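You operate a simulated robot arm through the tools that you are given. There is no shell and no other tool. Be economical: measure what you need, move in short steps, check, and stop when the job is done.

Carry out the task below with a simulated two-armed robot. There is one attempt and no reset: what you move stays moved.

## Task
Rub the burrs off the three bricks on belt four.
Fine: the bricks stay where they stand; put the rubbing block back; belt four is out of use. What is to be rubbed or washed off counts as gone when no trace of it is left.

The check looks at the end state, three seconds after you hand in, the way a careful person would. Anything else that was tipped, shoved, dropped, spilled or broken makes it a failure.

## Robot
Two 6-joint arms with fingered hands on one trunk, on a base that drives. Base frame: it is fixed to the floor where the robot stands at the start and does not move with it; the origin is under the middle of the robot, x ahead of it, y to its left, z up. Lengths are in m, angles in rad, forces in N, time in s.
The left shoulder is at the start at [0.05, 0.17, 1.06], the right one opposite. Places, roughly: rubbing block (10x6x6 cm) [0.8, -0.1, 0.8]. Payload 3.5 kg a hand.
The TCP of each hand is the grasp point between the finger pads, 0.026 m short of the fingertips. In the tool frame z runs along the fingers and y along their closing line. The gripper opens to 0.132 m. The gripper's body begins 0.073 m behind the TCP. The gripper is a hand of 3 fingers: y runs from the thumb to the fingers, the wrist lies at [0, 0, -0.234] in the tool frame.
Orientation is that of the tool frame in the base frame, as a unit quaternion [w, x, y, z]. With the fingers straight down and closing along the base's y, the tool's x points along the base's -x, its y along +y and its z along -z.

## Interface
- The arms move only by the tool apply_moves. It takes "left_commands", "right_commands" or both (then of equal length, played together; a hand with none holds still); each is one flat list of numbers, 6 for each row, row after row: the shift along the base's x, y, z in units of 100 mm (1.0 is 100 mm), then the turn, a rotation vector about the base's x, y, z in units of 120 degrees (1.0 is 120 degrees). In form: [x, y, z, rx, ry, rz, x, y, z, rx, ry, rz, ...]. A call has 1 to 12 rows; each row is the pose to reach, as a shift and turn from the pose commanded when the call began. A call with a number of a shift or a turn outside -1 to 1 is refused whole. Each row takes 0.2 s and may step no farther than 0.05 m and 0.15 rad from the row before; otherwise, the whole call is refused. Where a pose cannot be reached the arm comes as near as it can. A force on the tool above 40 N (or 10 N above the force at the start of the call, whichever is more), or a blocked arm, ends the call early, and 0.2 s more pass. In this call time passes only in rows, and 0.2 s behind the last. The reply holds the time, the measured pose of the TCP, the force on the tool along the base axes, the opening and the grip force, in the units named above and with some noise, with the torque about the TCP (base axes, N m) and any sound that the robot's microphone picked up, and new pictures: "views" is both (left out), scene, wrist or none (wrist: the cameras of the hands that moved).
- Cameras (640 x 400 px; columns grow to the right, rows downward): "scene" is now at [0.0346, -0.0453, 1.6479]; the picture's right is [-0.44, -0.90, 0.00], its down [-0.68, 0.33, -0.66] and it looks along [0.59, -0.29, -0.75] (base axes); focal length 253 px, centre (320, 200). "left" rides on the left gripper at [-0.062, 0.003, -0.092] in its tool frame; the picture's right is [-0.05, -1.00, 0.00], its down [0.83, -0.04, -0.56] and it looks along [0.55, -0.03, 0.83] (tool axes); focal length 230 px, centre (320, 200). "right" rides on the right gripper at [0.062, 0.003, -0.092] in its tool frame; the picture's right is [-0.05, 1.00, 0.00], its down [-0.83, -0.04, -0.56] and it looks along [-0.55, -0.03, 0.83] (tool axes); focal length 230 px, centre (320, 200). There is no depth. A picture from a camera that has moved, and an enlarged one, comes with that camera's place and axes in the base frame and with its lens. The place of the scene camera against the robot may be out by one fixed shift of up to 0.018 m in any direction.
- slide_trunk(by): slides the trunk up (or, below 0, down) by that many m; the arms and the scene camera ride with it, the base frame stays. It gives what a move gives, with no picture.
- steer(legs): drives the robot by 1 to 6 legs, each [ahead, left, turn to the left] in m, m and rad, along the robot's own axes; the way and the turn of a leg run together, so that a leg with both is an arc; at most 1.5 m and 3.142 rad a leg. The arms and the cameras ride along, it lands a little off, and it stops where it bumps. It gives what a move gives, and a new picture of the scene camera.
- finger_targets(finger1, finger2, thumb_bend, hand): sets how far each is bent, from 0 (flat) to 1 (curled in); at 0.3 the hand is open as for a grip, at 0.7 the pads meet at the TCP. One left out holds its place. A second passes; each finger stops where it meets its share of the squeeze, and holds until it gets a number again. It is the only way to open and close the hand. It gives what a move gives, with no picture; readings hold the bend of each and the force on the fingers (four entries, about 0 where the hand has none), thumb and palm.
- turn_head(pan, tilt): turns the head with the scene camera to pan (to the left, within 1.501 rad either way) and tilt (down, from -0.506 to 1.204), counted from straight ahead of the robot. It gives what a move gives, and a new picture of the scene camera.
- enlarge(camera, box): a new picture of the part [left, top, right, bottom] of that camera's present view, enlarged. It takes no simulated time.
- hand_in(): hands the job in; it is judged then, once.

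Work in short steps. Places have to be worked out from the pictures, the camera data and where the tool is seen: move nearer, look again, correct. Check each grasp and each placing, and mend what went wrong. You have 120 turns and 260 pictures in all, those below and enlarged ones among them. Open the grippers and draw the arms clear of the work before you hand the job in, unless the task says otherwise; then end with one line.

The tools are called after "Request:" as a command line: name --argument value ..., lists and objects as JSON in quotes. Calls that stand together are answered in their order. apply_moves: Moves the arms, as the interface text tells. Its arguments: {"type":"object","properties":{"left_commands":{"type":"array"},"right_commands":{"type":"array"},"views":{"type":"string","enum":["both","scene","wrist","none"]}},"required":[]} The other tools are called the same way: slide_trunk (by) slides the trunk up or down; finger_targets (finger1, finger2, thumb_bend, hand) moves the fingers one by one; steer (legs) drives the base; turn_head (pan, tilt) turns the head that bears the scene camera; enlarge (camera, box) takes an enlarged picture of a part of a camera's view; hand_in () hands the job in.

At the start:

```text
clock: 0.0
left_ee_pos: [0.6703, -0.0067, 1.0]
left_tool_rot: [0.0, 0.0, 1.0, 0.0]
left_force: [0.9, 0.3, 0.3]
left_ft_torque: [0.05, 0.0, 0.01]
left_finger_gap: 0.1318
left_grasp_force: 0.0
left_shape: jaw
left_bend: [0.3, 0.3, 0.3]
left_finger forces: [0.0, 0.0, 0.0, 0.0, 0.0, 0.1]
right_ee_pos: [0.4543, -0.4905, 0.9996]
right_tool_rot: [0.0, 0.0, 1.0, 0.0]
right_force: [0.4, -0.1, -0.4]
right_ft_torque: [-0.02, -0.03, 0.01]
right_finger_gap: 0.132
right_grasp_force: 0.1
right_shape: jaw
right_bend: [0.3, 0.3, 0.3]
right_finger forces: [0.1, 0.1, 0.1, 0.0, 0.0, 0.0]
trunk travel left (down, up): [-0.675, 0.035]
robot x, y, heading: [0.0036, 0.0037, -0.001]
head pan, tilt: [-0.45, 0.852]
```

scene: 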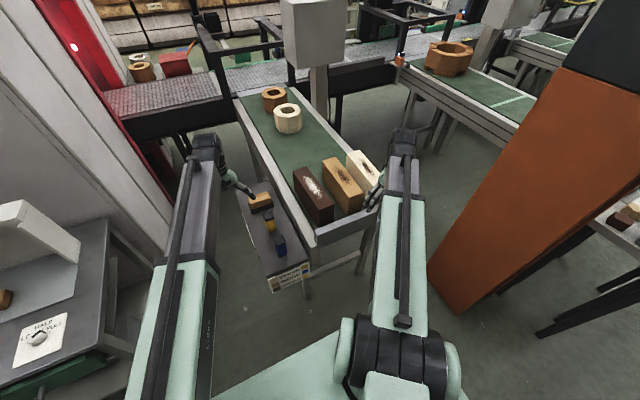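
right: 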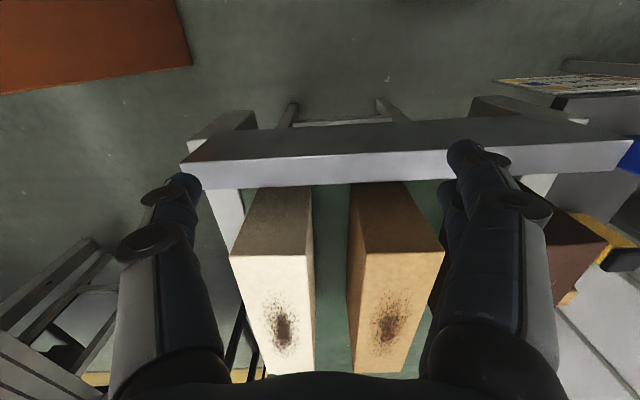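
left: 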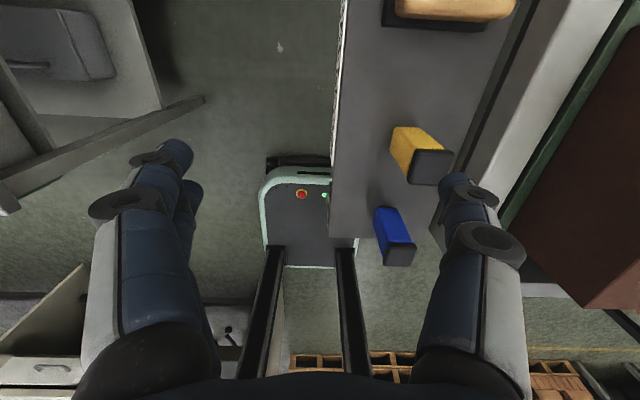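

I see three bricks with dark spots on a belt end and a side shelf with blocks. I'll enlarge to identify the rubbing block, the signs and the bricks.

Request:
enlarge --camera "scene" --box '[230, 130, 410, 300]'

Request:
enlarge --camera "left" --box '[320, 0, 640, 280]'

Request:
turn_head --pan -0.2 --tilt 0.4

```text
2.35 times, centred on (320, 215) of scene
camera zoom: at [0.0346, -0.0453, 1.6479], right [-0.44, -0.9, 0.0], down [-0.68, 0.33, -0.66], along [0.59, -0.29, -0.75], focal length 596 px, centre (320, 165)
```

zoom: 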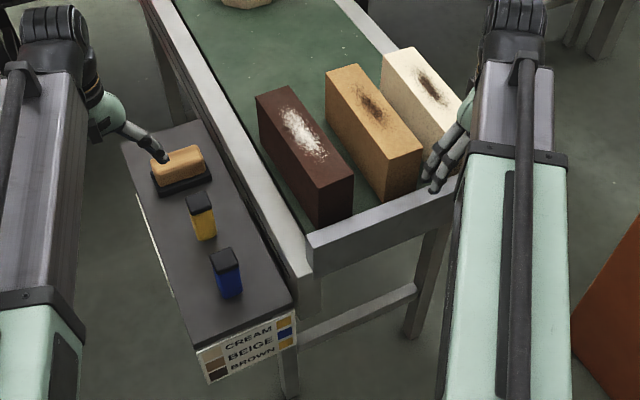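

```text
1.43 times, centred on (480, 140) of left
camera zoom: at [0.7311, -0.0044, 1.0924], right [0.05, -1.0, 0.0], down [-0.83, -0.04, 0.56], along [-0.55, -0.03, -0.83], focal length 329 px, centre (91, 286)
```

zoom: 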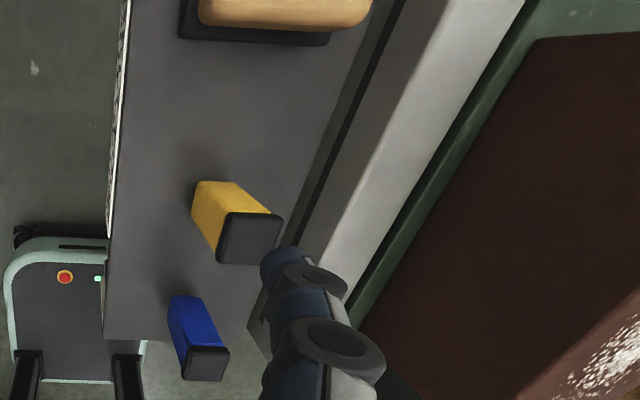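

```text
clock: 0.9
left_ee_pos: [0.6704, -0.0059, 0.9994]
left_tool_rot: [0.001, 0.0, 1.0, -0.001]
left_force: [-0.2, -0.1, -0.7]
left_ft_torque: [0.0, 0.0, 0.01]
left_finger_gap: 0.1318
left_grasp_force: 0.0
left_shape: jaw
left_bend: [0.3, 0.3, 0.3]
left_finger forces: [0.0, 0.0, 0.0, 0.0, 0.0, 0.0]
right_ee_pos: [0.4546, -0.4917, 1.0]
right_tool_rot: [0.0, 0.0, 1.0, 0.0]
right_force: [-0.4, 0.7, -0.8]
right_ft_torque: [0.05, -0.02, -0.01]
right_finger_gap: 0.1317
right_grasp_force: 0.0
right_shape: jaw
right_bend: [0.3, 0.3, 0.3]
right_finger forces: [0.1, 0.1, 0.1, 0.0, 0.0, 0.1]
trunk travel left (down, up): [-0.675, 0.035]
robot x, y, heading: [0.0026, 0.0003, 0.001]
head pan, tilt: [-0.201, 0.4]
camera scene: at [0.0551, -0.0298, 1.687], right [-0.2, -0.98, 0.0], down [-0.38, 0.08, -0.92], along [0.9, -0.18, -0.39], focal length 253 px, centre (320, 200)
```

scene: 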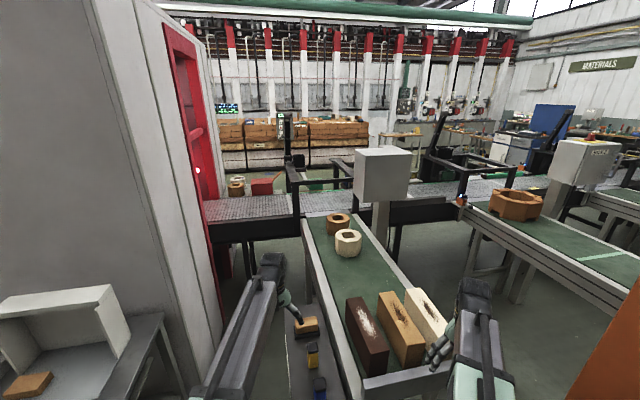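

The sign on the shelf has a colour legend; I need to read it, and find the belt labels. Looking down and to the right.

Request:
turn_head --pan -0.35 --tilt 1.0

Request:
turn_head --pan -1.1 --tilt 0.5

Request:
turn_head --pan 0.9 --tilt 0.6

```text
clock: 1.9
left_ee_pos: [0.6702, -0.0054, 1.0005]
left_tool_rot: [0.0, 0.0, 1.0, 0.0]
left_force: [0.6, 1.0, 0.2]
left_ft_torque: [0.01, 0.02, 0.0]
left_finger_gap: 0.132
left_grasp_force: 0.0
left_shape: jaw
left_bend: [0.3, 0.3, 0.3]
left_finger forces: [0.0, 0.0, 0.0, 0.1, 0.0, 0.0]
right_ee_pos: [0.4541, -0.4907, 0.9997]
right_tool_rot: [0.0, 0.001, 1.0, -0.001]
right_force: [0.1, -0.6, -0.8]
right_ft_torque: [-0.05, -0.02, 0.02]
right_finger_gap: 0.1319
right_grasp_force: 0.1
right_shape: jaw
right_bend: [0.3, 0.3, 0.3]
right_finger forces: [0.0, 0.0, 0.0, 0.1, 0.0, 0.0]
trunk travel left (down, up): [-0.675, 0.035]
robot x, y, heading: [-0.0002, 0.0008, -0.005]
head pan, tilt: [-0.351, 1.0]
camera scene: at [0.0298, -0.0352, 1.6369], right [-0.34, -0.94, 0.0], down [-0.79, 0.29, -0.54], along [0.51, -0.19, -0.84], focal length 253 px, centre (320, 200)
```

scene: 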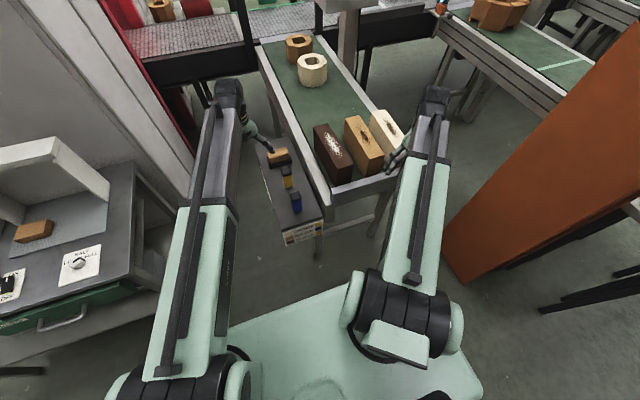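

```text
clock: 3.0
left_ee_pos: [0.6695, -0.0059, 0.9992]
left_tool_rot: [-0.001, 0.0, 1.0, 0.0]
left_force: [0.4, 0.4, 0.4]
left_ft_torque: [-0.02, 0.02, -0.01]
left_finger_gap: 0.1321
left_grasp_force: 0.0
left_shape: jaw
left_bend: [0.3, 0.3, 0.3]
left_finger forces: [0.0, 0.0, 0.1, 0.1, 0.0, 0.0]
right_ee_pos: [0.4545, -0.4914, 1.0007]
right_tool_rot: [0.0, 0.0, 1.0, 0.001]
right_force: [-0.8, -0.2, -1.0]
right_ft_torque: [-0.01, -0.02, 0.03]
right_finger_gap: 0.132
right_grasp_force: 0.1
right_shape: jaw
right_bend: [0.3, 0.3, 0.3]
right_finger forces: [0.0, 0.0, 0.0, 0.0, 0.0, 0.0]
trunk travel left (down, up): [-0.675, 0.035]
robot x, y, heading: [0.0019, 0.0014, 0.003]
head pan, tilt: [-1.1, 0.499]
camera scene: at [0.0057, -0.0923, 1.6779], right [-0.89, -0.45, 0.0], down [-0.22, 0.43, -0.88], along [0.4, -0.78, -0.48], focal length 253 px, centre (320, 200)
```

scene: 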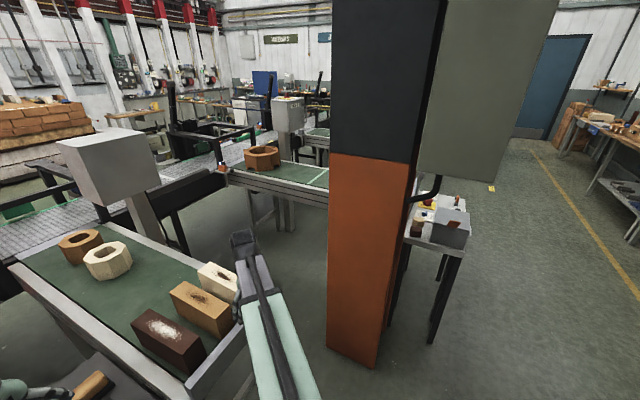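

```text
clock: 4.9
left_ee_pos: [0.6696, -0.0063, 0.9994]
left_tool_rot: [0.0, 0.0, 1.0, 0.001]
left_force: [0.2, 0.4, 0.4]
left_ft_torque: [-0.02, -0.02, 0.01]
left_finger_gap: 0.1319
left_grasp_force: 0.0
left_shape: jaw
left_bend: [0.3, 0.3, 0.3]
left_finger forces: [0.0, 0.1, 0.1, 0.0, 0.0, 0.0]
right_ee_pos: [0.4542, -0.4923, 0.9995]
right_tool_rot: [0.0, 0.0, 1.0, 0.0]
right_force: [0.7, 0.2, -0.5]
right_ft_torque: [0.01, -0.03, 0.01]
right_finger_gap: 0.1316
right_grasp_force: 0.0
right_shape: jaw
right_bend: [0.3, 0.3, 0.3]
right_finger forces: [0.1, 0.0, 0.0, 0.0, 0.1, 0.0]
trunk travel left (down, up): [-0.675, 0.035]
robot x, y, heading: [0.001, -0.0001, -0.005]
head pan, tilt: [0.901, 0.6]
camera scene: at [0.0193, 0.058, 1.6689], right [0.78, -0.62, 0.0], down [-0.35, -0.44, -0.83], along [0.51, 0.65, -0.56], focal length 253 px, centre (320, 200)
```

scene: 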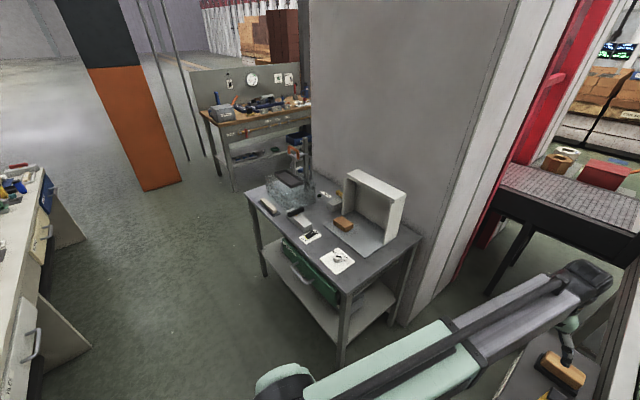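

The left bench has cards and similar blocks. I'll read those, then the legend on the shelf.

Request:
enlarge --camera "scene" --box '[240, 160, 420, 290]'

Request:
turn_head --pan -0.35 --tilt 0.85

Request:
enlarge --camera "scene" --box '[260, 240, 330, 300]'

Request:
enlarge --camera "scene" --box '[230, 150, 330, 300]'

```text
3.08 times, centred on (330, 225) of scene
camera zoom: at [0.0193, 0.058, 1.6689], right [0.78, -0.62, 0.0], down [-0.35, -0.44, -0.83], along [0.51, 0.65, -0.56], focal length 780 px, centre (289, 123)
```

zoom: 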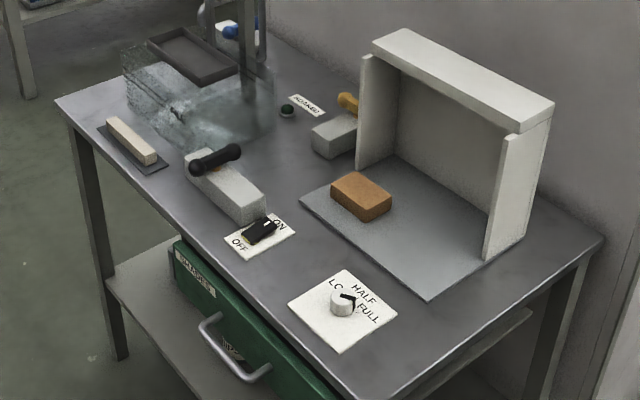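

```text
clock: 6.4
left_ee_pos: [0.6702, -0.0061, 0.9993]
left_tool_rot: [0.0, 0.0, 1.0, -0.001]
left_force: [0.6, -0.3, 0.4]
left_ft_torque: [-0.02, 0.0, -0.01]
left_finger_gap: 0.132
left_grasp_force: 0.1
left_shape: jaw
left_bend: [0.3, 0.3, 0.3]
left_finger forces: [0.0, 0.0, 0.1, 0.0, 0.0, 0.1]
right_ee_pos: [0.4546, -0.4912, 0.9997]
right_tool_rot: [0.0, 0.0, 1.0, 0.0]
right_force: [-0.2, -0.3, -0.1]
right_ft_torque: [-0.03, 0.01, -0.03]
right_finger_gap: 0.1319
right_grasp_force: 0.0
right_shape: jaw
right_bend: [0.3, 0.3, 0.3]
right_finger forces: [0.0, 0.1, 0.0, 0.0, 0.0, 0.1]
trunk travel left (down, up): [-0.675, 0.035]
robot x, y, heading: [-0.0002, -0.0028, 0.005]
head pan, tilt: [-0.351, 0.85]
camera scene: at [0.0378, -0.0381, 1.648], right [-0.34, -0.94, 0.0], down [-0.71, 0.26, -0.66], along [0.62, -0.23, -0.75], focal length 253 px, centre (320, 200)
```

scene: 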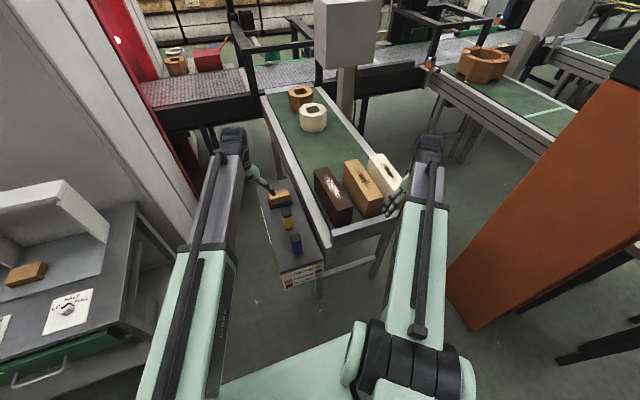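

```text
6.67 times, centred on (295, 270) of scene
camera zoom: at [0.0378, -0.0381, 1.648], right [-0.34, -0.94, 0.0], down [-0.71, 0.26, -0.66], along [0.62, -0.23, -0.75], focal length 1689 px, centre (487, -267)
```

zoom: 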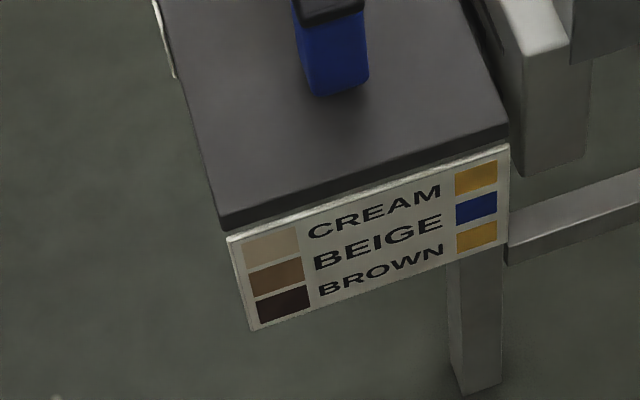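

```text
2.67 times, centred on (280, 225) of scene
camera zoom: at [0.0378, -0.0381, 1.648], right [-0.34, -0.94, 0.0], down [-0.71, 0.26, -0.66], along [0.62, -0.23, -0.75], focal length 676 px, centre (427, 133)
```

zoom: 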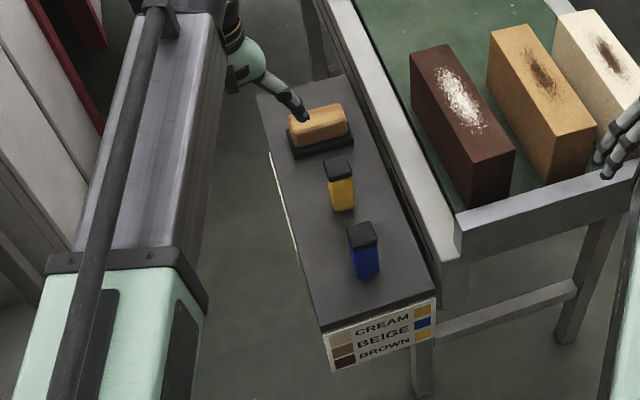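

Legend: cream→yellow, beige→blue, brown→yellow: maybe tells which face/tool per brick. There's another card on the shelf's left edge; I'll move the left hand out and yaw it so its camera looks at that edge.

Request:
apply_moves --left_commands '[0, 0.08, 0, 0, 0, 0.0625, 0, 0.16, 0, 0, 0, 0.125, 0, 0.25, 0, 0, 0, 0.1875, 0, 0.33, 0, 0, 0, 0.25, 0, 0.42, 0, 0, 0, 0.3125, 0, 0.5, 0, 0, 0, 0.375, 0, 0.58, 0, 0, 0, 0.4375, 0, 0.67, 0, 0, 0, 0.5, 0, 0.75, 0, 0, 0, 0.5625, 0, 0.83, 0, 0, 0, 0.625, 0, 0.92, 0, 0, 0, 0.6875, 0, 1.0, 0, 0, 0, 0.75]' --views "both"

```text
clock: 9.0
left_ee_pos: [0.6734, 0.1094, 1.0001]
left_tool_rot: [-0.003, -0.623, 0.782, -0.004]
left_force: [0.4, -0.4, 0.0]
left_ft_torque: [0.03, 0.04, 0.01]
left_finger_gap: 0.1318
left_grasp_force: 0.0
left_shape: jaw
left_bend: [0.3, 0.3, 0.3]
left_finger forces: [0.0, 0.0, 0.1, 0.0, 0.0, 0.1]
left hand out of reach, approached as far as the arm can: row 10, 11, 12
right_ee_pos: [0.4546, -0.4914, 0.9996]
right_tool_rot: [0.0, 0.0, 1.0, 0.001]
right_force: [-1.1, -0.1, -0.6]
right_ft_torque: [0.0, 0.01, 0.01]
right_finger_gap: 0.1316
right_grasp_force: 0.1
right_shape: jaw
right_bend: [0.3, 0.3, 0.3]
right_finger forces: [0.1, 0.1, 0.1, 0.0, 0.1, 0.0]
trunk travel left (down, up): [-0.675, 0.035]
robot x, y, heading: [-0.0018, 0.0002, 0.003]
head pan, tilt: [-0.351, 0.85]
camera scene: at [0.0377, -0.0386, 1.648], right [-0.34, -0.94, 0.0], down [-0.71, 0.26, -0.66], along [0.62, -0.23, -0.75], focal length 253 px, centre (320, 200)
camera left: at [0.6835, 0.1687, 1.0921], right [0.98, -0.17, 0.0], down [-0.14, -0.81, 0.56], along [-0.1, -0.55, -0.83], focal length 230 px, centre (320, 200)
```

scene: 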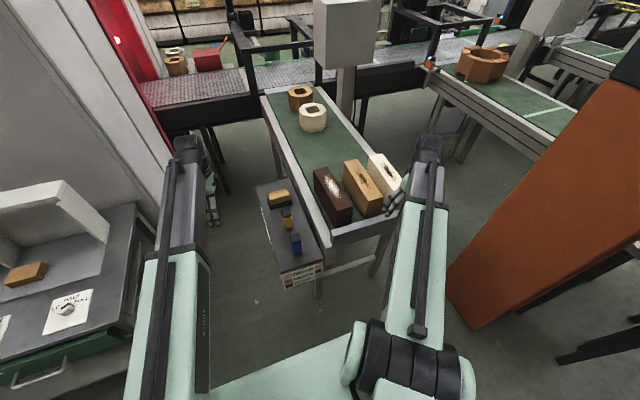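
left: 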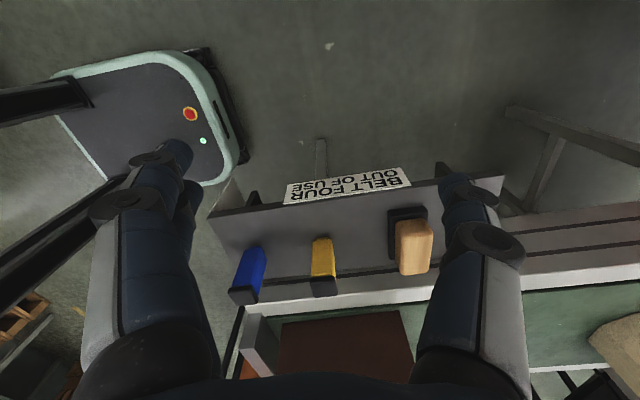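

This shelf's card reads "BELT FOUR OUT OF USE", so this is belt four. Close look at the tools.

Request:
enlarge --camera "left" --box '[210, 160, 450, 310]'

Request:
enlarge --camera "scene" --box '[300, 130, 420, 240]'

Request:
enlarge --camera "right" --box '[180, 150, 640, 400]'

```text
2.67 times, centred on (330, 235) of left
camera zoom: at [0.6835, 0.1687, 1.0921], right [0.98, -0.17, 0.0], down [-0.14, -0.81, 0.56], along [-0.1, -0.55, -0.83], focal length 614 px, centre (293, 107)
```

zoom: 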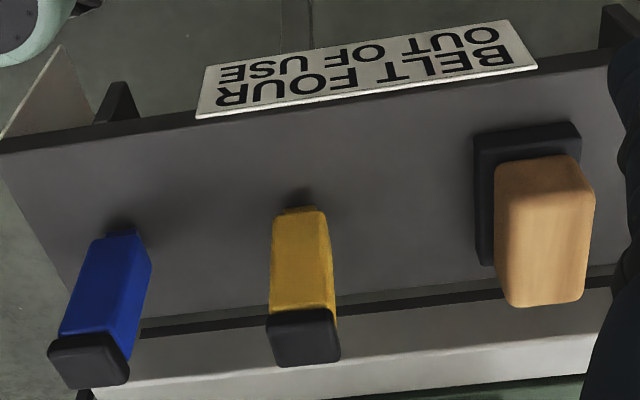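

```text
3.64 times, centred on (360, 185) of scene
camera zoom: at [0.0377, -0.0386, 1.648], right [-0.34, -0.94, 0.0], down [-0.71, 0.26, -0.66], along [0.62, -0.23, -0.75], focal length 921 px, centre (174, 254)
```

zoom: 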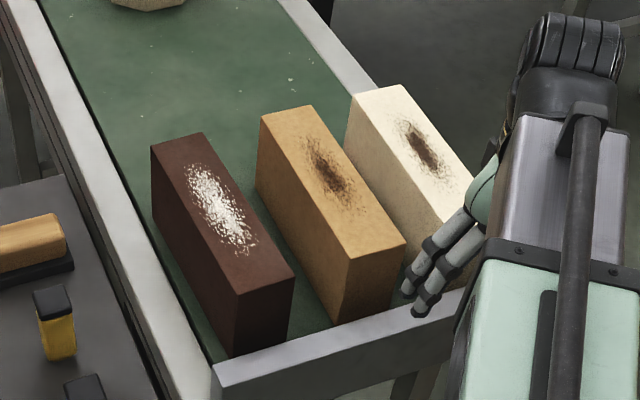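

```text
1.39 times, centred on (410, 275) of right
camera zoom: at [0.3939, -0.4878, 1.0922], right [0.05, 1.0, 0.0], down [0.83, -0.04, 0.56], along [0.55, -0.03, -0.83], focal length 320 px, centre (195, 96)
```

zoom: 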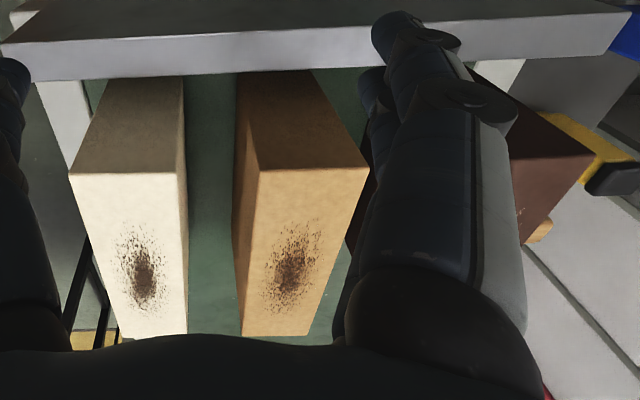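

Burrs are on the brick tops (z≈0.957; around x≈0.655, y≈-0.31/-0.43/-0.545). The rubbing block is near (0.78,-0.12). I'll raise the right hand, draw the left back, then drive ~0.1 ahead and 0.1 right so the right arm covers everything.

Request:
apply_moves --right_commands '[0, 0, 0.3, 0, 0, 0, 0, 0, 0.6, 0, 0, 0, 0, 0, 0.9, 0, 0, 0, 0, 0, 1.0, 0, 0, 0]' --left_commands '[-0.25, 0.25, 0.1, 0, 0, -0.06, -0.5, 0.5, 0.2, 0, 0, -0.12, -0.75, 0.75, 0.3, 0, 0, -0.18, -1.0, 1.0, 0.4, 0, 0, -0.24]' --views "scene"

Request:
steer --legs '[[0.1, -0.1, 0]]'

```text
clock: 10.0
left_ee_pos: [0.573, 0.212, 1.0428]
left_tool_rot: [-0.003, -0.407, 0.913, -0.003]
left_force: [0.1, -0.5, 0.4]
left_ft_torque: [-0.01, -0.02, -0.01]
left_finger_gap: 0.1322
left_grasp_force: 0.1
left_shape: jaw
left_bend: [0.3, 0.3, 0.3]
left_finger forces: [0.0, 0.0, 0.1, 0.1, 0.1, 0.1]
right_ee_pos: [0.4542, -0.4926, 1.1003]
right_tool_rot: [0.0, -0.001, 1.0, 0.0]
right_force: [0.1, -0.4, 0.7]
right_ft_torque: [0.02, 0.03, 0.01]
right_finger_gap: 0.1319
right_grasp_force: 0.1
right_shape: jaw
right_bend: [0.3, 0.3, 0.3]
right_finger forces: [0.1, 0.0, 0.1, 0.1, 0.0, 0.0]
trunk travel left (down, up): [-0.675, 0.035]
robot x, y, heading: [-0.0036, 0.0018, 0.001]
head pan, tilt: [-0.351, 0.85]
camera scene: at [0.0374, -0.0379, 1.648], right [-0.34, -0.94, 0.0], down [-0.71, 0.26, -0.66], along [0.62, -0.23, -0.75], focal length 253 px, centre (320, 200)
```

scene: 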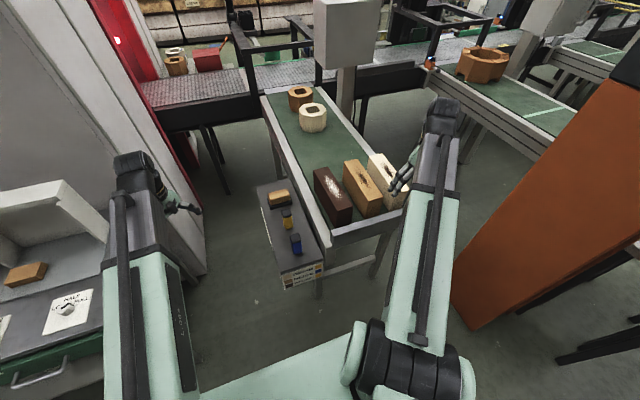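

```text
clock: 11.3
left_ee_pos: [0.6764, 0.1088, 1.0423]
left_tool_rot: [-0.004, -0.407, 0.913, -0.001]
left_force: [0.5, -0.8, -0.8]
left_ft_torque: [0.0, 0.01, -0.03]
left_finger_gap: 0.1318
left_grasp_force: 0.0
left_shape: jaw
left_bend: [0.3, 0.3, 0.3]
left_finger forces: [0.1, 0.1, 0.0, 0.0, 0.1, 0.1]
right_ee_pos: [0.5564, -0.5925, 1.099]
right_tool_rot: [-0.001, 0.0, 1.0, 0.001]
right_force: [-0.3, -0.8, 0.1]
right_ft_torque: [0.05, 0.02, -0.01]
right_finger_gap: 0.1318
right_grasp_force: 0.1
right_shape: jaw
right_bend: [0.3, 0.3, 0.3]
right_finger forces: [0.1, 0.0, 0.1, 0.0, 0.1, 0.0]
trunk travel left (down, up): [-0.675, 0.035]
robot x, y, heading: [0.1039, -0.1021, -0.007]
head pan, tilt: [-0.351, 0.85]
camera scene: at [0.1411, -0.1395, 1.6479], right [-0.35, -0.94, 0.0], down [-0.71, 0.26, -0.66], along [0.62, -0.23, -0.75], focal length 253 px, centre (320, 200)
```

scene: 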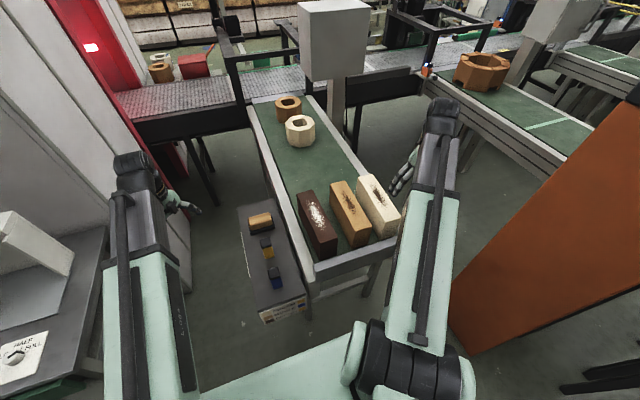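

Now bring the right hand across, high, toward the rubbing block, yawing gradually toward +90° so the fingers close along the block's short side (x).

Request:
apply_moves --right_commands '[0.1, 0.33, 0.1, 0, 0, 0.05, 0.2, 0.66, 0.2, 0, 0, 0.1, 0.3, 1.0, 0.3, 0, 0, 0.15]' --views "none"

Request:
apply_moves --right_commands '[0.1, 0.33, 0, 0, 0, 0.05, 0.2, 0.66, 0, 0, 0, 0.1, 0.3, 1.0, 0, 0, 0, 0.15]' --views "none"

Request:
apply_moves --right_commands '[0.1, 0.33, 0, 0, 0, 0.05, 0.2, 0.66, 0, 0, 0, 0.1, 0.3, 1.0, 0, 0, 0, 0.15]' --views "both"

```text
clock: 12.1
left_ee_pos: [0.6762, 0.1095, 1.0417]
left_tool_rot: [-0.004, -0.408, 0.913, -0.002]
left_force: [-0.8, -0.2, 0.8]
left_ft_torque: [0.04, 0.0, -0.01]
left_finger_gap: 0.1319
left_grasp_force: 0.0
left_shape: jaw
left_bend: [0.3, 0.3, 0.3]
left_finger forces: [0.1, 0.0, 0.0, 0.1, 0.1, 0.0]
right_ee_pos: [0.5834, -0.4942, 1.1312]
right_tool_rot: [0.0, -0.156, 0.988, 0.0]
right_force: [0.4, -0.4, 0.4]
right_ft_torque: [0.01, 0.01, 0.0]
right_finger_gap: 0.1319
right_grasp_force: 0.2
right_shape: jaw
right_bend: [0.3, 0.3, 0.3]
right_finger forces: [0.0, 0.0, 0.0, 0.0, 0.0, 0.0]
trunk travel left (down, up): [-0.675, 0.035]
robot x, y, heading: [0.1029, -0.1039, -0.005]
head pan, tilt: [-0.351, 0.85]
```

```text
clock: 12.9
left_ee_pos: [0.6751, 0.1101, 1.0419]
left_tool_rot: [-0.004, -0.408, 0.913, -0.002]
left_force: [0.0, 1.2, 0.0]
left_ft_torque: [-0.01, -0.02, -0.01]
left_finger_gap: 0.1322
left_grasp_force: 0.0
left_shape: jaw
left_bend: [0.3, 0.3, 0.3]
left_finger forces: [0.0, 0.0, 0.1, 0.0, 0.0, 0.1]
right_ee_pos: [0.6145, -0.391, 1.129]
right_tool_rot: [0.0, -0.309, 0.951, 0.0]
right_force: [-0.6, 0.5, 0.3]
right_ft_torque: [-0.01, 0.01, -0.01]
right_finger_gap: 0.1317
right_grasp_force: 0.0
right_shape: jaw
right_bend: [0.3, 0.3, 0.3]
right_finger forces: [0.0, 0.0, 0.0, 0.0, 0.0, 0.1]
trunk travel left (down, up): [-0.675, 0.035]
robot x, y, heading: [0.1059, -0.0972, 0.001]
head pan, tilt: [-0.351, 0.85]
```

```text
clock: 13.7
left_ee_pos: [0.6762, 0.1093, 1.0415]
left_tool_rot: [-0.004, -0.408, 0.913, -0.003]
left_force: [0.0, 0.6, 0.1]
left_ft_torque: [0.0, 0.02, 0.03]
left_finger_gap: 0.1316
left_grasp_force: 0.2
left_shape: jaw
left_bend: [0.3, 0.3, 0.3]
left_finger forces: [0.0, 0.1, 0.1, 0.0, 0.0, 0.0]
right_ee_pos: [0.6464, -0.291, 1.1291]
right_tool_rot: [0.0, -0.454, 0.891, -0.001]
right_force: [0.1, -0.2, -0.5]
right_ft_torque: [0.02, -0.03, -0.01]
right_finger_gap: 0.1318
right_grasp_force: 0.0
right_shape: jaw
right_bend: [0.3, 0.3, 0.3]
right_finger forces: [0.0, 0.0, 0.0, 0.0, 0.1, 0.0]
trunk travel left (down, up): [-0.675, 0.035]
robot x, y, heading: [0.0974, -0.102, -0.004]
head pan, tilt: [-0.351, 0.85]
camera scene: at [0.1396, -0.1372, 1.648], right [-0.35, -0.94, 0.0], down [-0.71, 0.26, -0.66], along [0.62, -0.23, -0.75], focal length 253 px, centre (320, 200)
camera right: at [0.6073, -0.3391, 1.2221], right [-0.78, 0.63, 0.0], down [0.52, 0.65, 0.55], along [0.35, 0.43, -0.83], focal length 230 px, centre (320, 200)
```

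scene: 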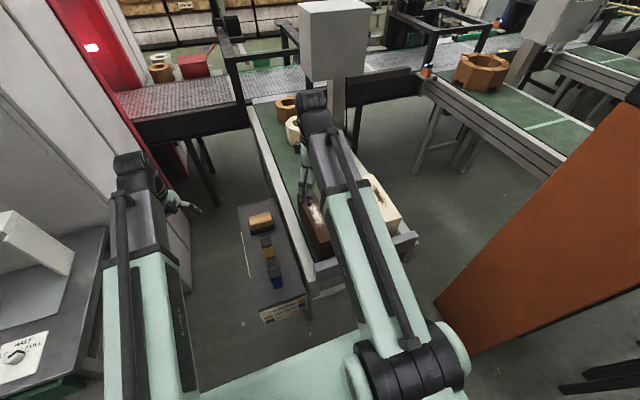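
right: 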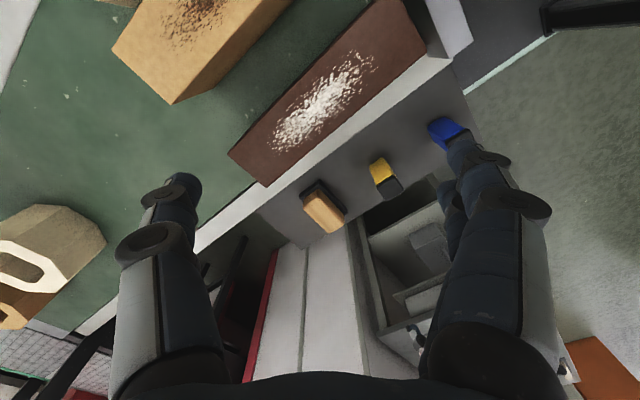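

The path is clear; continue over to the shelf with more yaw, then look.

Request:
apply_moves --right_commands '[0.2, 0.2, 0, 0, 0, 0.06, 0.4, 0.4, 0, 0, 0, 0.12, 0.6, 0.6, 0, 0, 0, 0.18, 0.8, 0.8, 0, 0, 0, 0.24, 1.0, 1.0, 0, 0, 0, 0.3]' --views "wrist"

```text
clock: 14.9
left_ee_pos: [0.6762, 0.109, 1.0422]
left_tool_rot: [-0.004, -0.409, 0.913, -0.002]
left_force: [-0.3, 0.1, 0.9]
left_ft_torque: [0.01, 0.04, 0.01]
left_finger_gap: 0.1318
left_grasp_force: 0.0
left_shape: jaw
left_bend: [0.3, 0.3, 0.3]
left_finger forces: [0.0, 0.0, 0.0, 0.1, 0.0, 0.0]
right_ee_pos: [0.7477, -0.1913, 1.1295]
right_tool_rot: [0.001, -0.707, 0.707, 0.0]
right_force: [0.0, -0.3, 0.0]
right_ft_torque: [0.0, 0.0, 0.03]
right_finger_gap: 0.1321
right_grasp_force: 0.1
right_shape: jaw
right_bend: [0.3, 0.3, 0.3]
right_finger forces: [0.0, 0.0, 0.0, 0.0, 0.0, 0.0]
trunk travel left (down, up): [-0.675, 0.035]
robot x, y, heading: [0.1018, -0.0981, -0.004]
head pan, tilt: [-0.351, 0.85]
camera right: at [0.7442, -0.2523, 1.2216], right [-1.0, 0.05, 0.0], down [0.04, 0.83, 0.56], along [0.03, 0.55, -0.83], focal length 230 px, centre (320, 200)
```

right: 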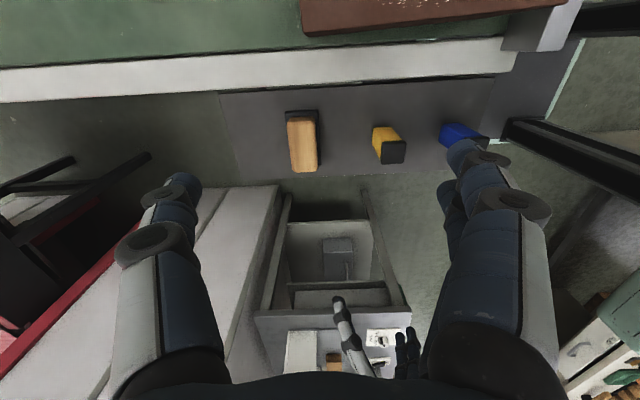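

Triangulated block: centre ≈(0.78,-0.112), top z≈0.835, long along y. Move above it and descend partway.

Request:
apply_moves --right_commands '[0.1, 0.26, -0.3, 0, 0, 0, 0.2, 0.52, -0.6, 0, 0, 0, 0.33, 0.78, -1.0, 0, 0, 0]' --views "none"

Request:
apply_moves --right_commands '[0, 0, -0.4, 0, 0, 0, 0, 0, -0.8, 0, 0, 0]' --views "both"

```text
clock: 15.7
left_ee_pos: [0.6761, 0.1104, 1.04]
left_tool_rot: [-0.003, -0.407, 0.913, -0.002]
left_force: [-0.5, 0.0, -0.4]
left_ft_torque: [0.02, 0.04, 0.01]
left_finger_gap: 0.1319
left_grasp_force: 0.0
left_shape: jaw
left_bend: [0.3, 0.3, 0.3]
left_finger forces: [0.0, 0.0, 0.0, 0.0, 0.0, 0.1]
right_ee_pos: [0.7793, -0.1134, 1.0283]
right_tool_rot: [0.0, -0.707, 0.707, 0.0]
right_force: [-0.2, 0.5, 0.0]
right_ft_torque: [0.01, 0.02, 0.0]
right_finger_gap: 0.1317
right_grasp_force: 0.1
right_shape: jaw
right_bend: [0.3, 0.3, 0.3]
right_finger forces: [0.1, 0.1, 0.0, 0.1, 0.1, 0.1]
trunk travel left (down, up): [-0.675, 0.035]
robot x, y, heading: [0.101, -0.1008, -0.004]
head pan, tilt: [-0.351, 0.85]
```

```text
clock: 16.3
left_ee_pos: [0.6755, 0.1094, 1.0422]
left_tool_rot: [-0.003, -0.408, 0.913, -0.003]
left_force: [0.4, -0.6, -0.7]
left_ft_torque: [0.01, 0.0, 0.02]
left_finger_gap: 0.1318
left_grasp_force: 0.1
left_shape: jaw
left_bend: [0.3, 0.3, 0.3]
left_finger forces: [0.0, 0.0, 0.0, 0.0, 0.1, 0.0]
right_ee_pos: [0.7789, -0.1141, 0.9495]
right_tool_rot: [0.0, -0.706, 0.708, 0.0]
right_force: [0.2, 0.7, 0.4]
right_ft_torque: [-0.01, 0.03, 0.01]
right_finger_gap: 0.1318
right_grasp_force: 0.0
right_shape: jaw
right_bend: [0.3, 0.3, 0.3]
right_finger forces: [0.0, 0.0, 0.0, 0.0, 0.1, 0.0]
trunk travel left (down, up): [-0.675, 0.035]
robot x, y, heading: [0.0997, -0.0985, -0.002]
head pan, tilt: [-0.351, 0.85]
camera scene: at [0.1394, -0.1379, 1.648], right [-0.35, -0.94, 0.0], down [-0.71, 0.26, -0.66], along [0.62, -0.23, -0.75], focal length 253 px, centre (320, 200)
camera right: at [0.777, -0.1757, 1.0421], right [-1.0, 0.05, 0.0], down [0.04, 0.83, 0.56], along [0.03, 0.55, -0.83], focal length 230 px, centre (320, 200)
```

scene: 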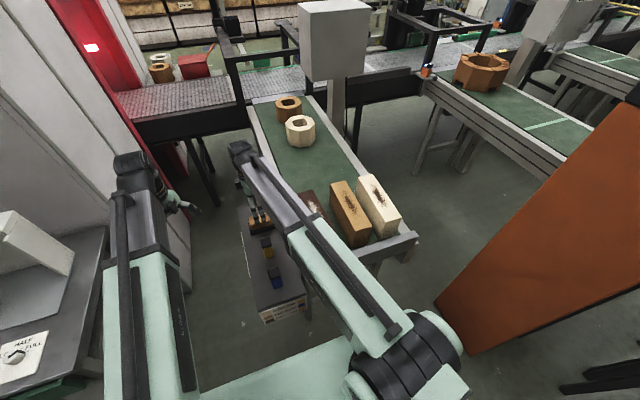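
right: 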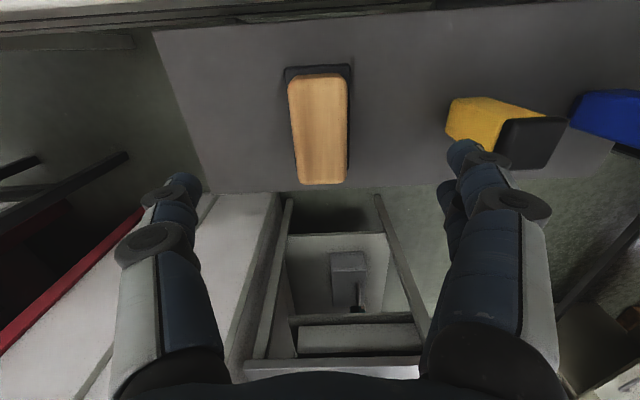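

Well centred (block x≈0.781, y≈-0.114). Descend to grasp height z≈0.822.

Request:
apply_moves --right_commands '[0, 0, -0.4, 0, 0, 0, 0.01, 0, -0.8, 0, 0, 0, 0.02, 0, -1.0, 0, 0, 0]' --views "none"

Request:
apply_moves --right_commands '[0, 0, -0.15, 0, 0, 0, 0, 0, -0.27, 0, 0, 0]' --views "wrist"

```text
clock: 17.1
left_ee_pos: [0.6751, 0.1102, 1.0414]
left_tool_rot: [-0.003, -0.408, 0.913, -0.003]
left_force: [0.0, 0.0, 0.0]
left_ft_torque: [-0.02, -0.03, 0.04]
left_finger_gap: 0.1319
left_grasp_force: 0.0
left_shape: jaw
left_bend: [0.3, 0.3, 0.3]
left_finger forces: [0.0, 0.0, 0.0, 0.0, 0.0, 0.1]
right_ee_pos: [0.7829, -0.1134, 0.8491]
right_tool_rot: [0.0, 0.707, -0.707, 0.0]
right_force: [0.6, 0.4, 0.2]
right_ft_torque: [-0.05, 0.01, 0.03]
right_finger_gap: 0.1318
right_grasp_force: 0.0
right_shape: jaw
right_bend: [0.3, 0.3, 0.3]
right_finger forces: [0.0, 0.0, 0.0, 0.0, 0.0, 0.1]
trunk travel left (down, up): [-0.675, 0.035]
robot x, y, heading: [0.0994, -0.0981, -0.0]
head pan, tilt: [-0.351, 0.85]
```

```text
clock: 17.7
left_ee_pos: [0.6742, 0.11, 1.0421]
left_tool_rot: [-0.004, -0.407, 0.913, -0.003]
left_force: [0.0, 0.1, 0.5]
left_ft_torque: [-0.01, -0.02, -0.01]
left_finger_gap: 0.1319
left_grasp_force: 0.1
left_shape: jaw
left_bend: [0.3, 0.3, 0.3]
left_finger forces: [0.0, 0.0, 0.0, 0.0, 0.0, 0.0]
right_ee_pos: [0.7794, -0.114, 0.8241]
right_tool_rot: [0.0, -0.706, 0.708, 0.0]
right_force: [2.0, 0.6, 6.2]
right_ft_torque: [0.03, 0.21, -0.01]
right_finger_gap: 0.132
right_grasp_force: 0.1
right_shape: jaw
right_bend: [0.3, 0.3, 0.3]
right_finger forces: [2.5, 2.5, 0.1, 0.0, 1.8, 0.1]
trunk travel left (down, up): [-0.675, 0.035]
robot x, y, heading: [0.0993, -0.0998, 0.002]
head pan, tilt: [-0.351, 0.85]
camera right: at [0.7782, -0.175, 0.9167], right [-1.0, 0.05, 0.0], down [0.04, 0.83, 0.56], along [0.03, 0.55, -0.83], focal length 230 px, centre (320, 200)
```

right: 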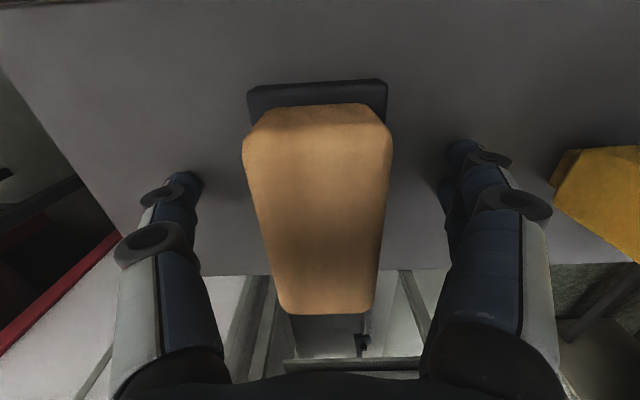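

Fingertips touch the shelf (z≈0.798) lightly; raise 15 mm and close on the handle.

Request:
apply_moves --right_commands '[0, 0, 0.15, 0, 0, 0]' --views "none"

Request:
finger_targets --hand "right" --finger1 0.48 --finger2 0.48 --thumb_bend 0.48

Request:
finger_targets --hand "right" --finger1 0.65 --finger2 0.65 --thumb_bend 0.65

Request:
enlarge --camera "right" --box '[0, 0, 640, 400]'

```text
clock: 18.1
left_ee_pos: [0.676, 0.1098, 1.0419]
left_tool_rot: [-0.003, -0.407, 0.913, -0.002]
left_force: [0.0, 0.1, -0.5]
left_ft_torque: [-0.01, -0.01, 0.02]
left_finger_gap: 0.132
left_grasp_force: 0.0
left_shape: jaw
left_bend: [0.3, 0.3, 0.3]
left_finger forces: [0.1, 0.0, 0.0, 0.1, 0.0, 0.0]
right_ee_pos: [0.7812, -0.1141, 0.8393]
right_tool_rot: [0.0, -0.707, 0.708, 0.001]
right_force: [-0.5, 0.0, -0.2]
right_ft_torque: [0.0, -0.03, 0.01]
right_finger_gap: 0.1319
right_grasp_force: 0.1
right_shape: jaw
right_bend: [0.3, 0.3, 0.3]
right_finger forces: [0.1, 0.1, 0.0, 0.0, 0.0, 0.1]
trunk travel left (down, up): [-0.675, 0.035]
robot x, y, heading: [0.1027, -0.1019, -0.002]
head pan, tilt: [-0.351, 0.85]
```

```text
clock: 19.1
left_ee_pos: [0.6768, 0.1094, 1.0423]
left_tool_rot: [-0.003, -0.408, 0.913, -0.002]
left_force: [-0.2, 0.0, -1.0]
left_ft_torque: [-0.01, 0.05, 0.01]
left_finger_gap: 0.1318
left_grasp_force: 0.2
left_shape: jaw
left_bend: [0.3, 0.3, 0.3]
left_finger forces: [0.0, 0.1, 0.1, 0.0, 0.0, 0.0]
right_ee_pos: [0.781, -0.1154, 0.8396]
right_tool_rot: [0.0, -0.707, 0.708, -0.001]
right_force: [0.6, 0.0, -0.6]
right_ft_torque: [0.0, -0.02, -0.02]
right_finger_gap: 0.0753
right_grasp_force: 0.0
right_shape: fingers
right_bend: [0.48, 0.48, 0.48]
right_finger forces: [0.1, 0.0, 0.0, 0.0, 0.1, 0.1]
trunk travel left (down, up): [-0.675, 0.035]
robot x, y, heading: [0.103, -0.0991, -0.001]
head pan, tilt: [-0.351, 0.85]
```

```text
clock: 20.1
left_ee_pos: [0.6764, 0.1097, 1.0421]
left_tool_rot: [-0.004, -0.408, 0.913, -0.003]
left_force: [0.4, 0.1, 0.8]
left_ft_torque: [0.0, -0.01, 0.01]
left_finger_gap: 0.1318
left_grasp_force: 0.0
left_shape: jaw
left_bend: [0.3, 0.3, 0.3]
left_finger forces: [0.1, 0.1, 0.1, 0.1, 0.0, 0.0]
right_ee_pos: [0.7797, -0.1145, 0.839]
right_tool_rot: [0.0, -0.707, 0.707, 0.0]
right_force: [0.4, 0.2, 0.3]
right_ft_torque: [0.02, -0.01, 0.03]
right_finger_gap: 0.0555
right_grasp_force: 15.2
right_shape: fingers
right_bend: [0.55, 0.55, 0.58]
right_finger forces: [7.7, 7.7, 0.0, 0.0, 14.9, 0.0]
trunk travel left (down, up): [-0.675, 0.035]
robot x, y, heading: [0.1031, -0.1009, -0.001]
head pan, tilt: [-0.351, 0.85]
```

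```text
1.00 times, centred on (320, 200) of right
camera zoom: at [0.7781, -0.1757, 0.9311], right [-1.0, 0.05, 0.0], down [0.04, 0.83, 0.56], along [0.03, 0.55, -0.83], focal length 230 px, centre (320, 200)
```

zoom: 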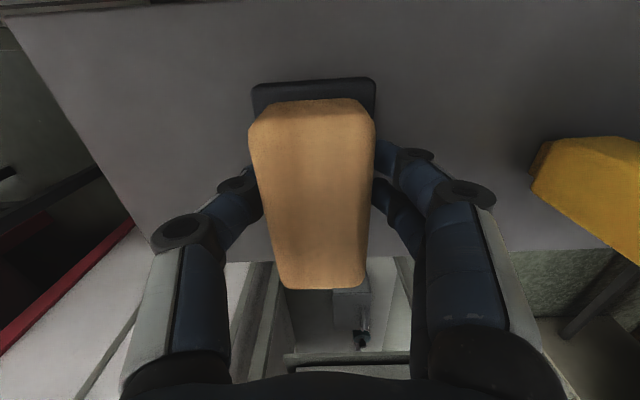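

Held with 15 N, gap 55 mm. Lift slowly and look at what came up.

Request:
apply_moves --right_commands '[0, 0, 0.2, 0, 0, 0, 0, 0, 0.5, 0, 0, 0, 0, 0, 0.8, 0, 0, 0, 0, 0, 1.0, 0, 0, 0]' --views "both"

Request:
enlarge --camera "left" --box '[0, 0, 640, 400]'

Request:
enlarge --camera "scene" --box '[220, 130, 420, 330]'

```text
clock: 21.1
left_ee_pos: [0.6759, 0.1102, 1.0421]
left_tool_rot: [-0.004, -0.408, 0.913, -0.003]
left_force: [0.4, 0.3, -0.6]
left_ft_torque: [0.01, 0.01, -0.01]
left_finger_gap: 0.1318
left_grasp_force: 0.1
left_shape: jaw
left_bend: [0.3, 0.3, 0.3]
left_finger forces: [0.1, 0.1, 0.1, 0.0, 0.0, 0.0]
right_ee_pos: [0.7801, -0.1161, 0.9396]
right_tool_rot: [0.0, -0.707, 0.708, 0.0]
right_force: [0.9, -1.0, -3.1]
right_ft_torque: [0.0, 0.02, 0.01]
right_finger_gap: 0.0557
right_grasp_force: 14.9
right_shape: fingers
right_bend: [0.55, 0.55, 0.58]
right_finger forces: [7.7, 7.6, 0.1, 0.1, 15.1, 0.0]
trunk travel left (down, up): [-0.675, 0.035]
robot x, y, heading: [0.1003, -0.0994, -0.007]
head pan, tilt: [-0.351, 0.85]
camera scene: at [0.1397, -0.1378, 1.648], right [-0.35, -0.94, 0.0], down [-0.71, 0.26, -0.66], along [0.62, -0.23, -0.75], focal length 253 px, centre (320, 200)
camera right: at [0.7772, -0.1765, 1.0325], right [-1.0, 0.05, 0.0], down [0.04, 0.83, 0.56], along [0.03, 0.55, -0.83], focal length 230 px, centre (320, 200)
```

scene: 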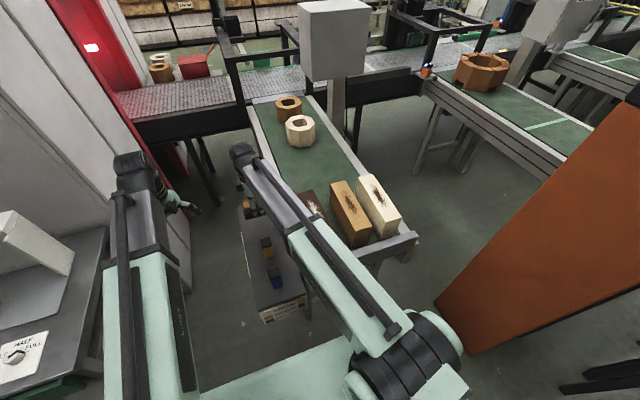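
right: 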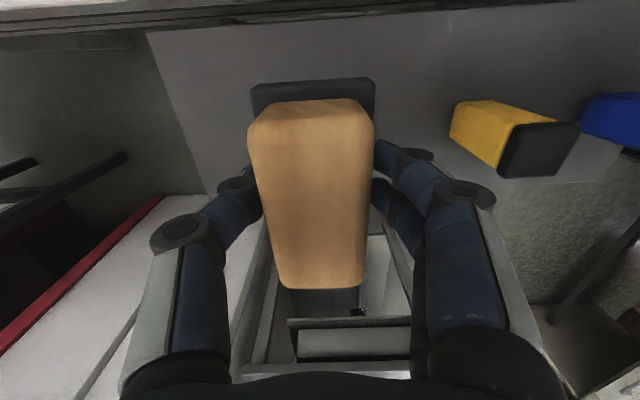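

```text
1.00 times, centred on (320, 200) of left
camera zoom: at [0.715, 0.1569, 1.1339], right [0.78, -0.63, 0.0], down [-0.52, -0.64, 0.56], along [-0.35, -0.44, -0.83], focal length 230 px, centre (320, 200)
```

zoom: 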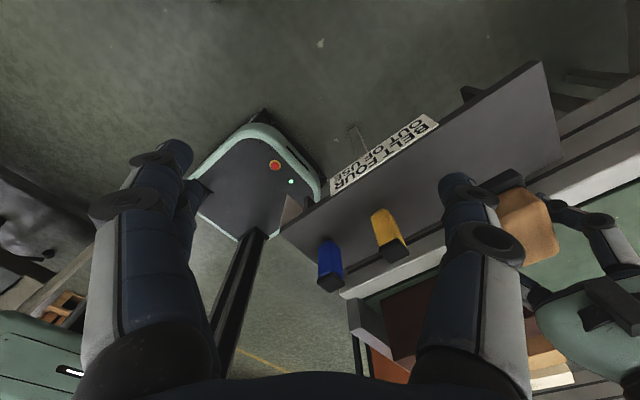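

```text
2.00 times, centred on (320, 230) of scene
camera zoom: at [0.1397, -0.1378, 1.648], right [-0.35, -0.94, 0.0], down [-0.71, 0.26, -0.66], along [0.62, -0.23, -0.75], focal length 507 px, centre (320, 140)
```

zoom: 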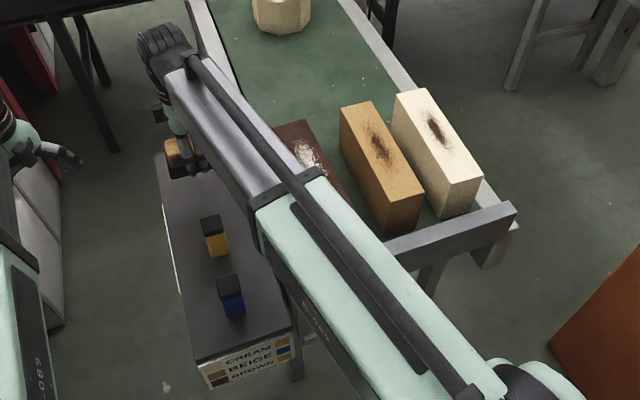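

The dark base is part of the block (its abrasive face), bottom ≈0.041 below TCP; its home is TCP (0.780,-0.115,0.839). Brick marks: brown (0.66,-0.303), beige (0.657,-0.432), cream (0.659,-0.546), tops ≈0.957. Go up and over the brown brick.

Request:
apply_moves --right_commands '[0, 0, 0.4, 0, 0, 0, 0, 0, 0.8, 0, 0, 0, -0.05, -0.05, 1.0, 0, 0, 0, -0.3, -0.3, 1.0, 0, 0, 0, -0.6, -0.6, 1.0, 0, 0, 0, -0.8, -0.9, 1.0, 0, 0, 0]' --views "none"

Request:
apply_moves --right_commands '[-0.15, -0.3, 0.1, 0, 0, 0, -0.3, -0.6, 0.1, 0, 0, 0, -0.45, -0.95, 0.1, 0, 0, 0]' --views "both"

```text
clock: 22.5
left_ee_pos: [0.6751, 0.109, 1.0419]
left_tool_rot: [-0.004, -0.407, 0.913, -0.002]
left_force: [-0.3, -0.3, 0.4]
left_ft_torque: [0.01, -0.02, 0.01]
left_finger_gap: 0.1319
left_grasp_force: 0.1
left_shape: jaw
left_bend: [0.3, 0.3, 0.3]
left_finger forces: [0.0, 0.0, 0.1, 0.0, 0.0, 0.0]
right_ee_pos: [0.6991, -0.2021, 1.0384]
right_tool_rot: [0.0, -0.704, 0.71, -0.001]
right_force: [0.2, -0.3, -3.3]
right_ft_torque: [0.01, -0.02, -0.01]
right_finger_gap: 0.0555
right_grasp_force: 15.2
right_shape: fingers
right_bend: [0.55, 0.55, 0.58]
right_finger forces: [7.6, 7.5, 0.0, 0.0, 15.0, 0.0]
trunk travel left (down, up): [-0.675, 0.035]
robot x, y, heading: [0.1, -0.0989, 0.004]
head pan, tilt: [-0.351, 0.85]
```

```text
clock: 23.3
left_ee_pos: [0.6746, 0.1107, 1.0418]
left_tool_rot: [-0.003, -0.407, 0.913, -0.002]
left_force: [0.0, 0.4, 0.7]
left_ft_torque: [0.02, -0.02, 0.01]
left_finger_gap: 0.132
left_grasp_force: 0.0
left_shape: jaw
left_bend: [0.3, 0.3, 0.3]
left_finger forces: [0.0, 0.0, 0.0, 0.0, 0.0, 0.0]
right_ee_pos: [0.6538, -0.2252, 1.0466]
right_tool_rot: [-0.004, -0.693, 0.721, -0.004]
right_force: [-0.1, 0.5, -2.5]
right_ft_torque: [0.02, -0.04, -0.01]
right_finger_gap: 0.0552
right_grasp_force: 15.6
right_shape: fingers
right_bend: [0.55, 0.55, 0.58]
right_finger forces: [7.6, 7.6, 0.1, 0.0, 15.3, 0.0]
right hand out of reach, approached as far as the arm can: row 1, 2, 3
trunk travel left (down, up): [-0.675, 0.035]
robot x, y, heading: [0.1037, -0.0972, -0.002]
head pan, tilt: [-0.351, 0.85]
camera scene: at [0.1393, -0.1381, 1.648], right [-0.35, -0.94, 0.0], down [-0.7, 0.26, -0.66], along [0.62, -0.23, -0.75], focal length 253 px, centre (320, 200)
camera right: at [0.6495, -0.2849, 1.1395], right [-1.0, 0.09, 0.0], down [0.07, 0.83, 0.55], along [0.05, 0.54, -0.84], focal length 230 px, centre (320, 200)
```

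scene: 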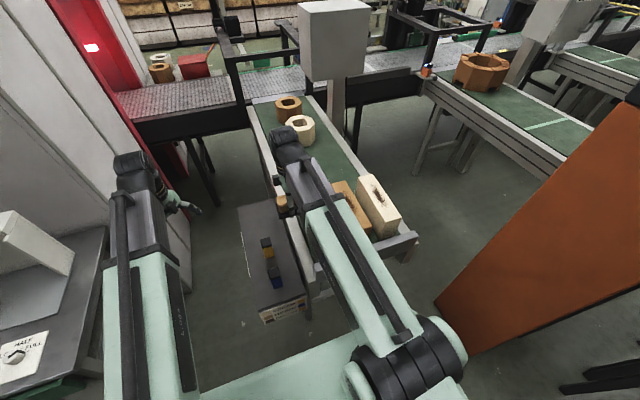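
right: 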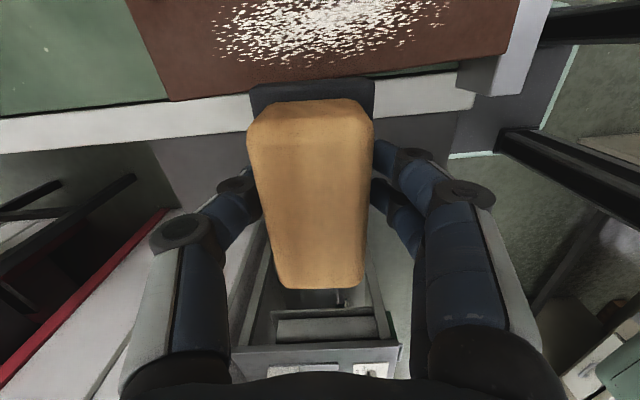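

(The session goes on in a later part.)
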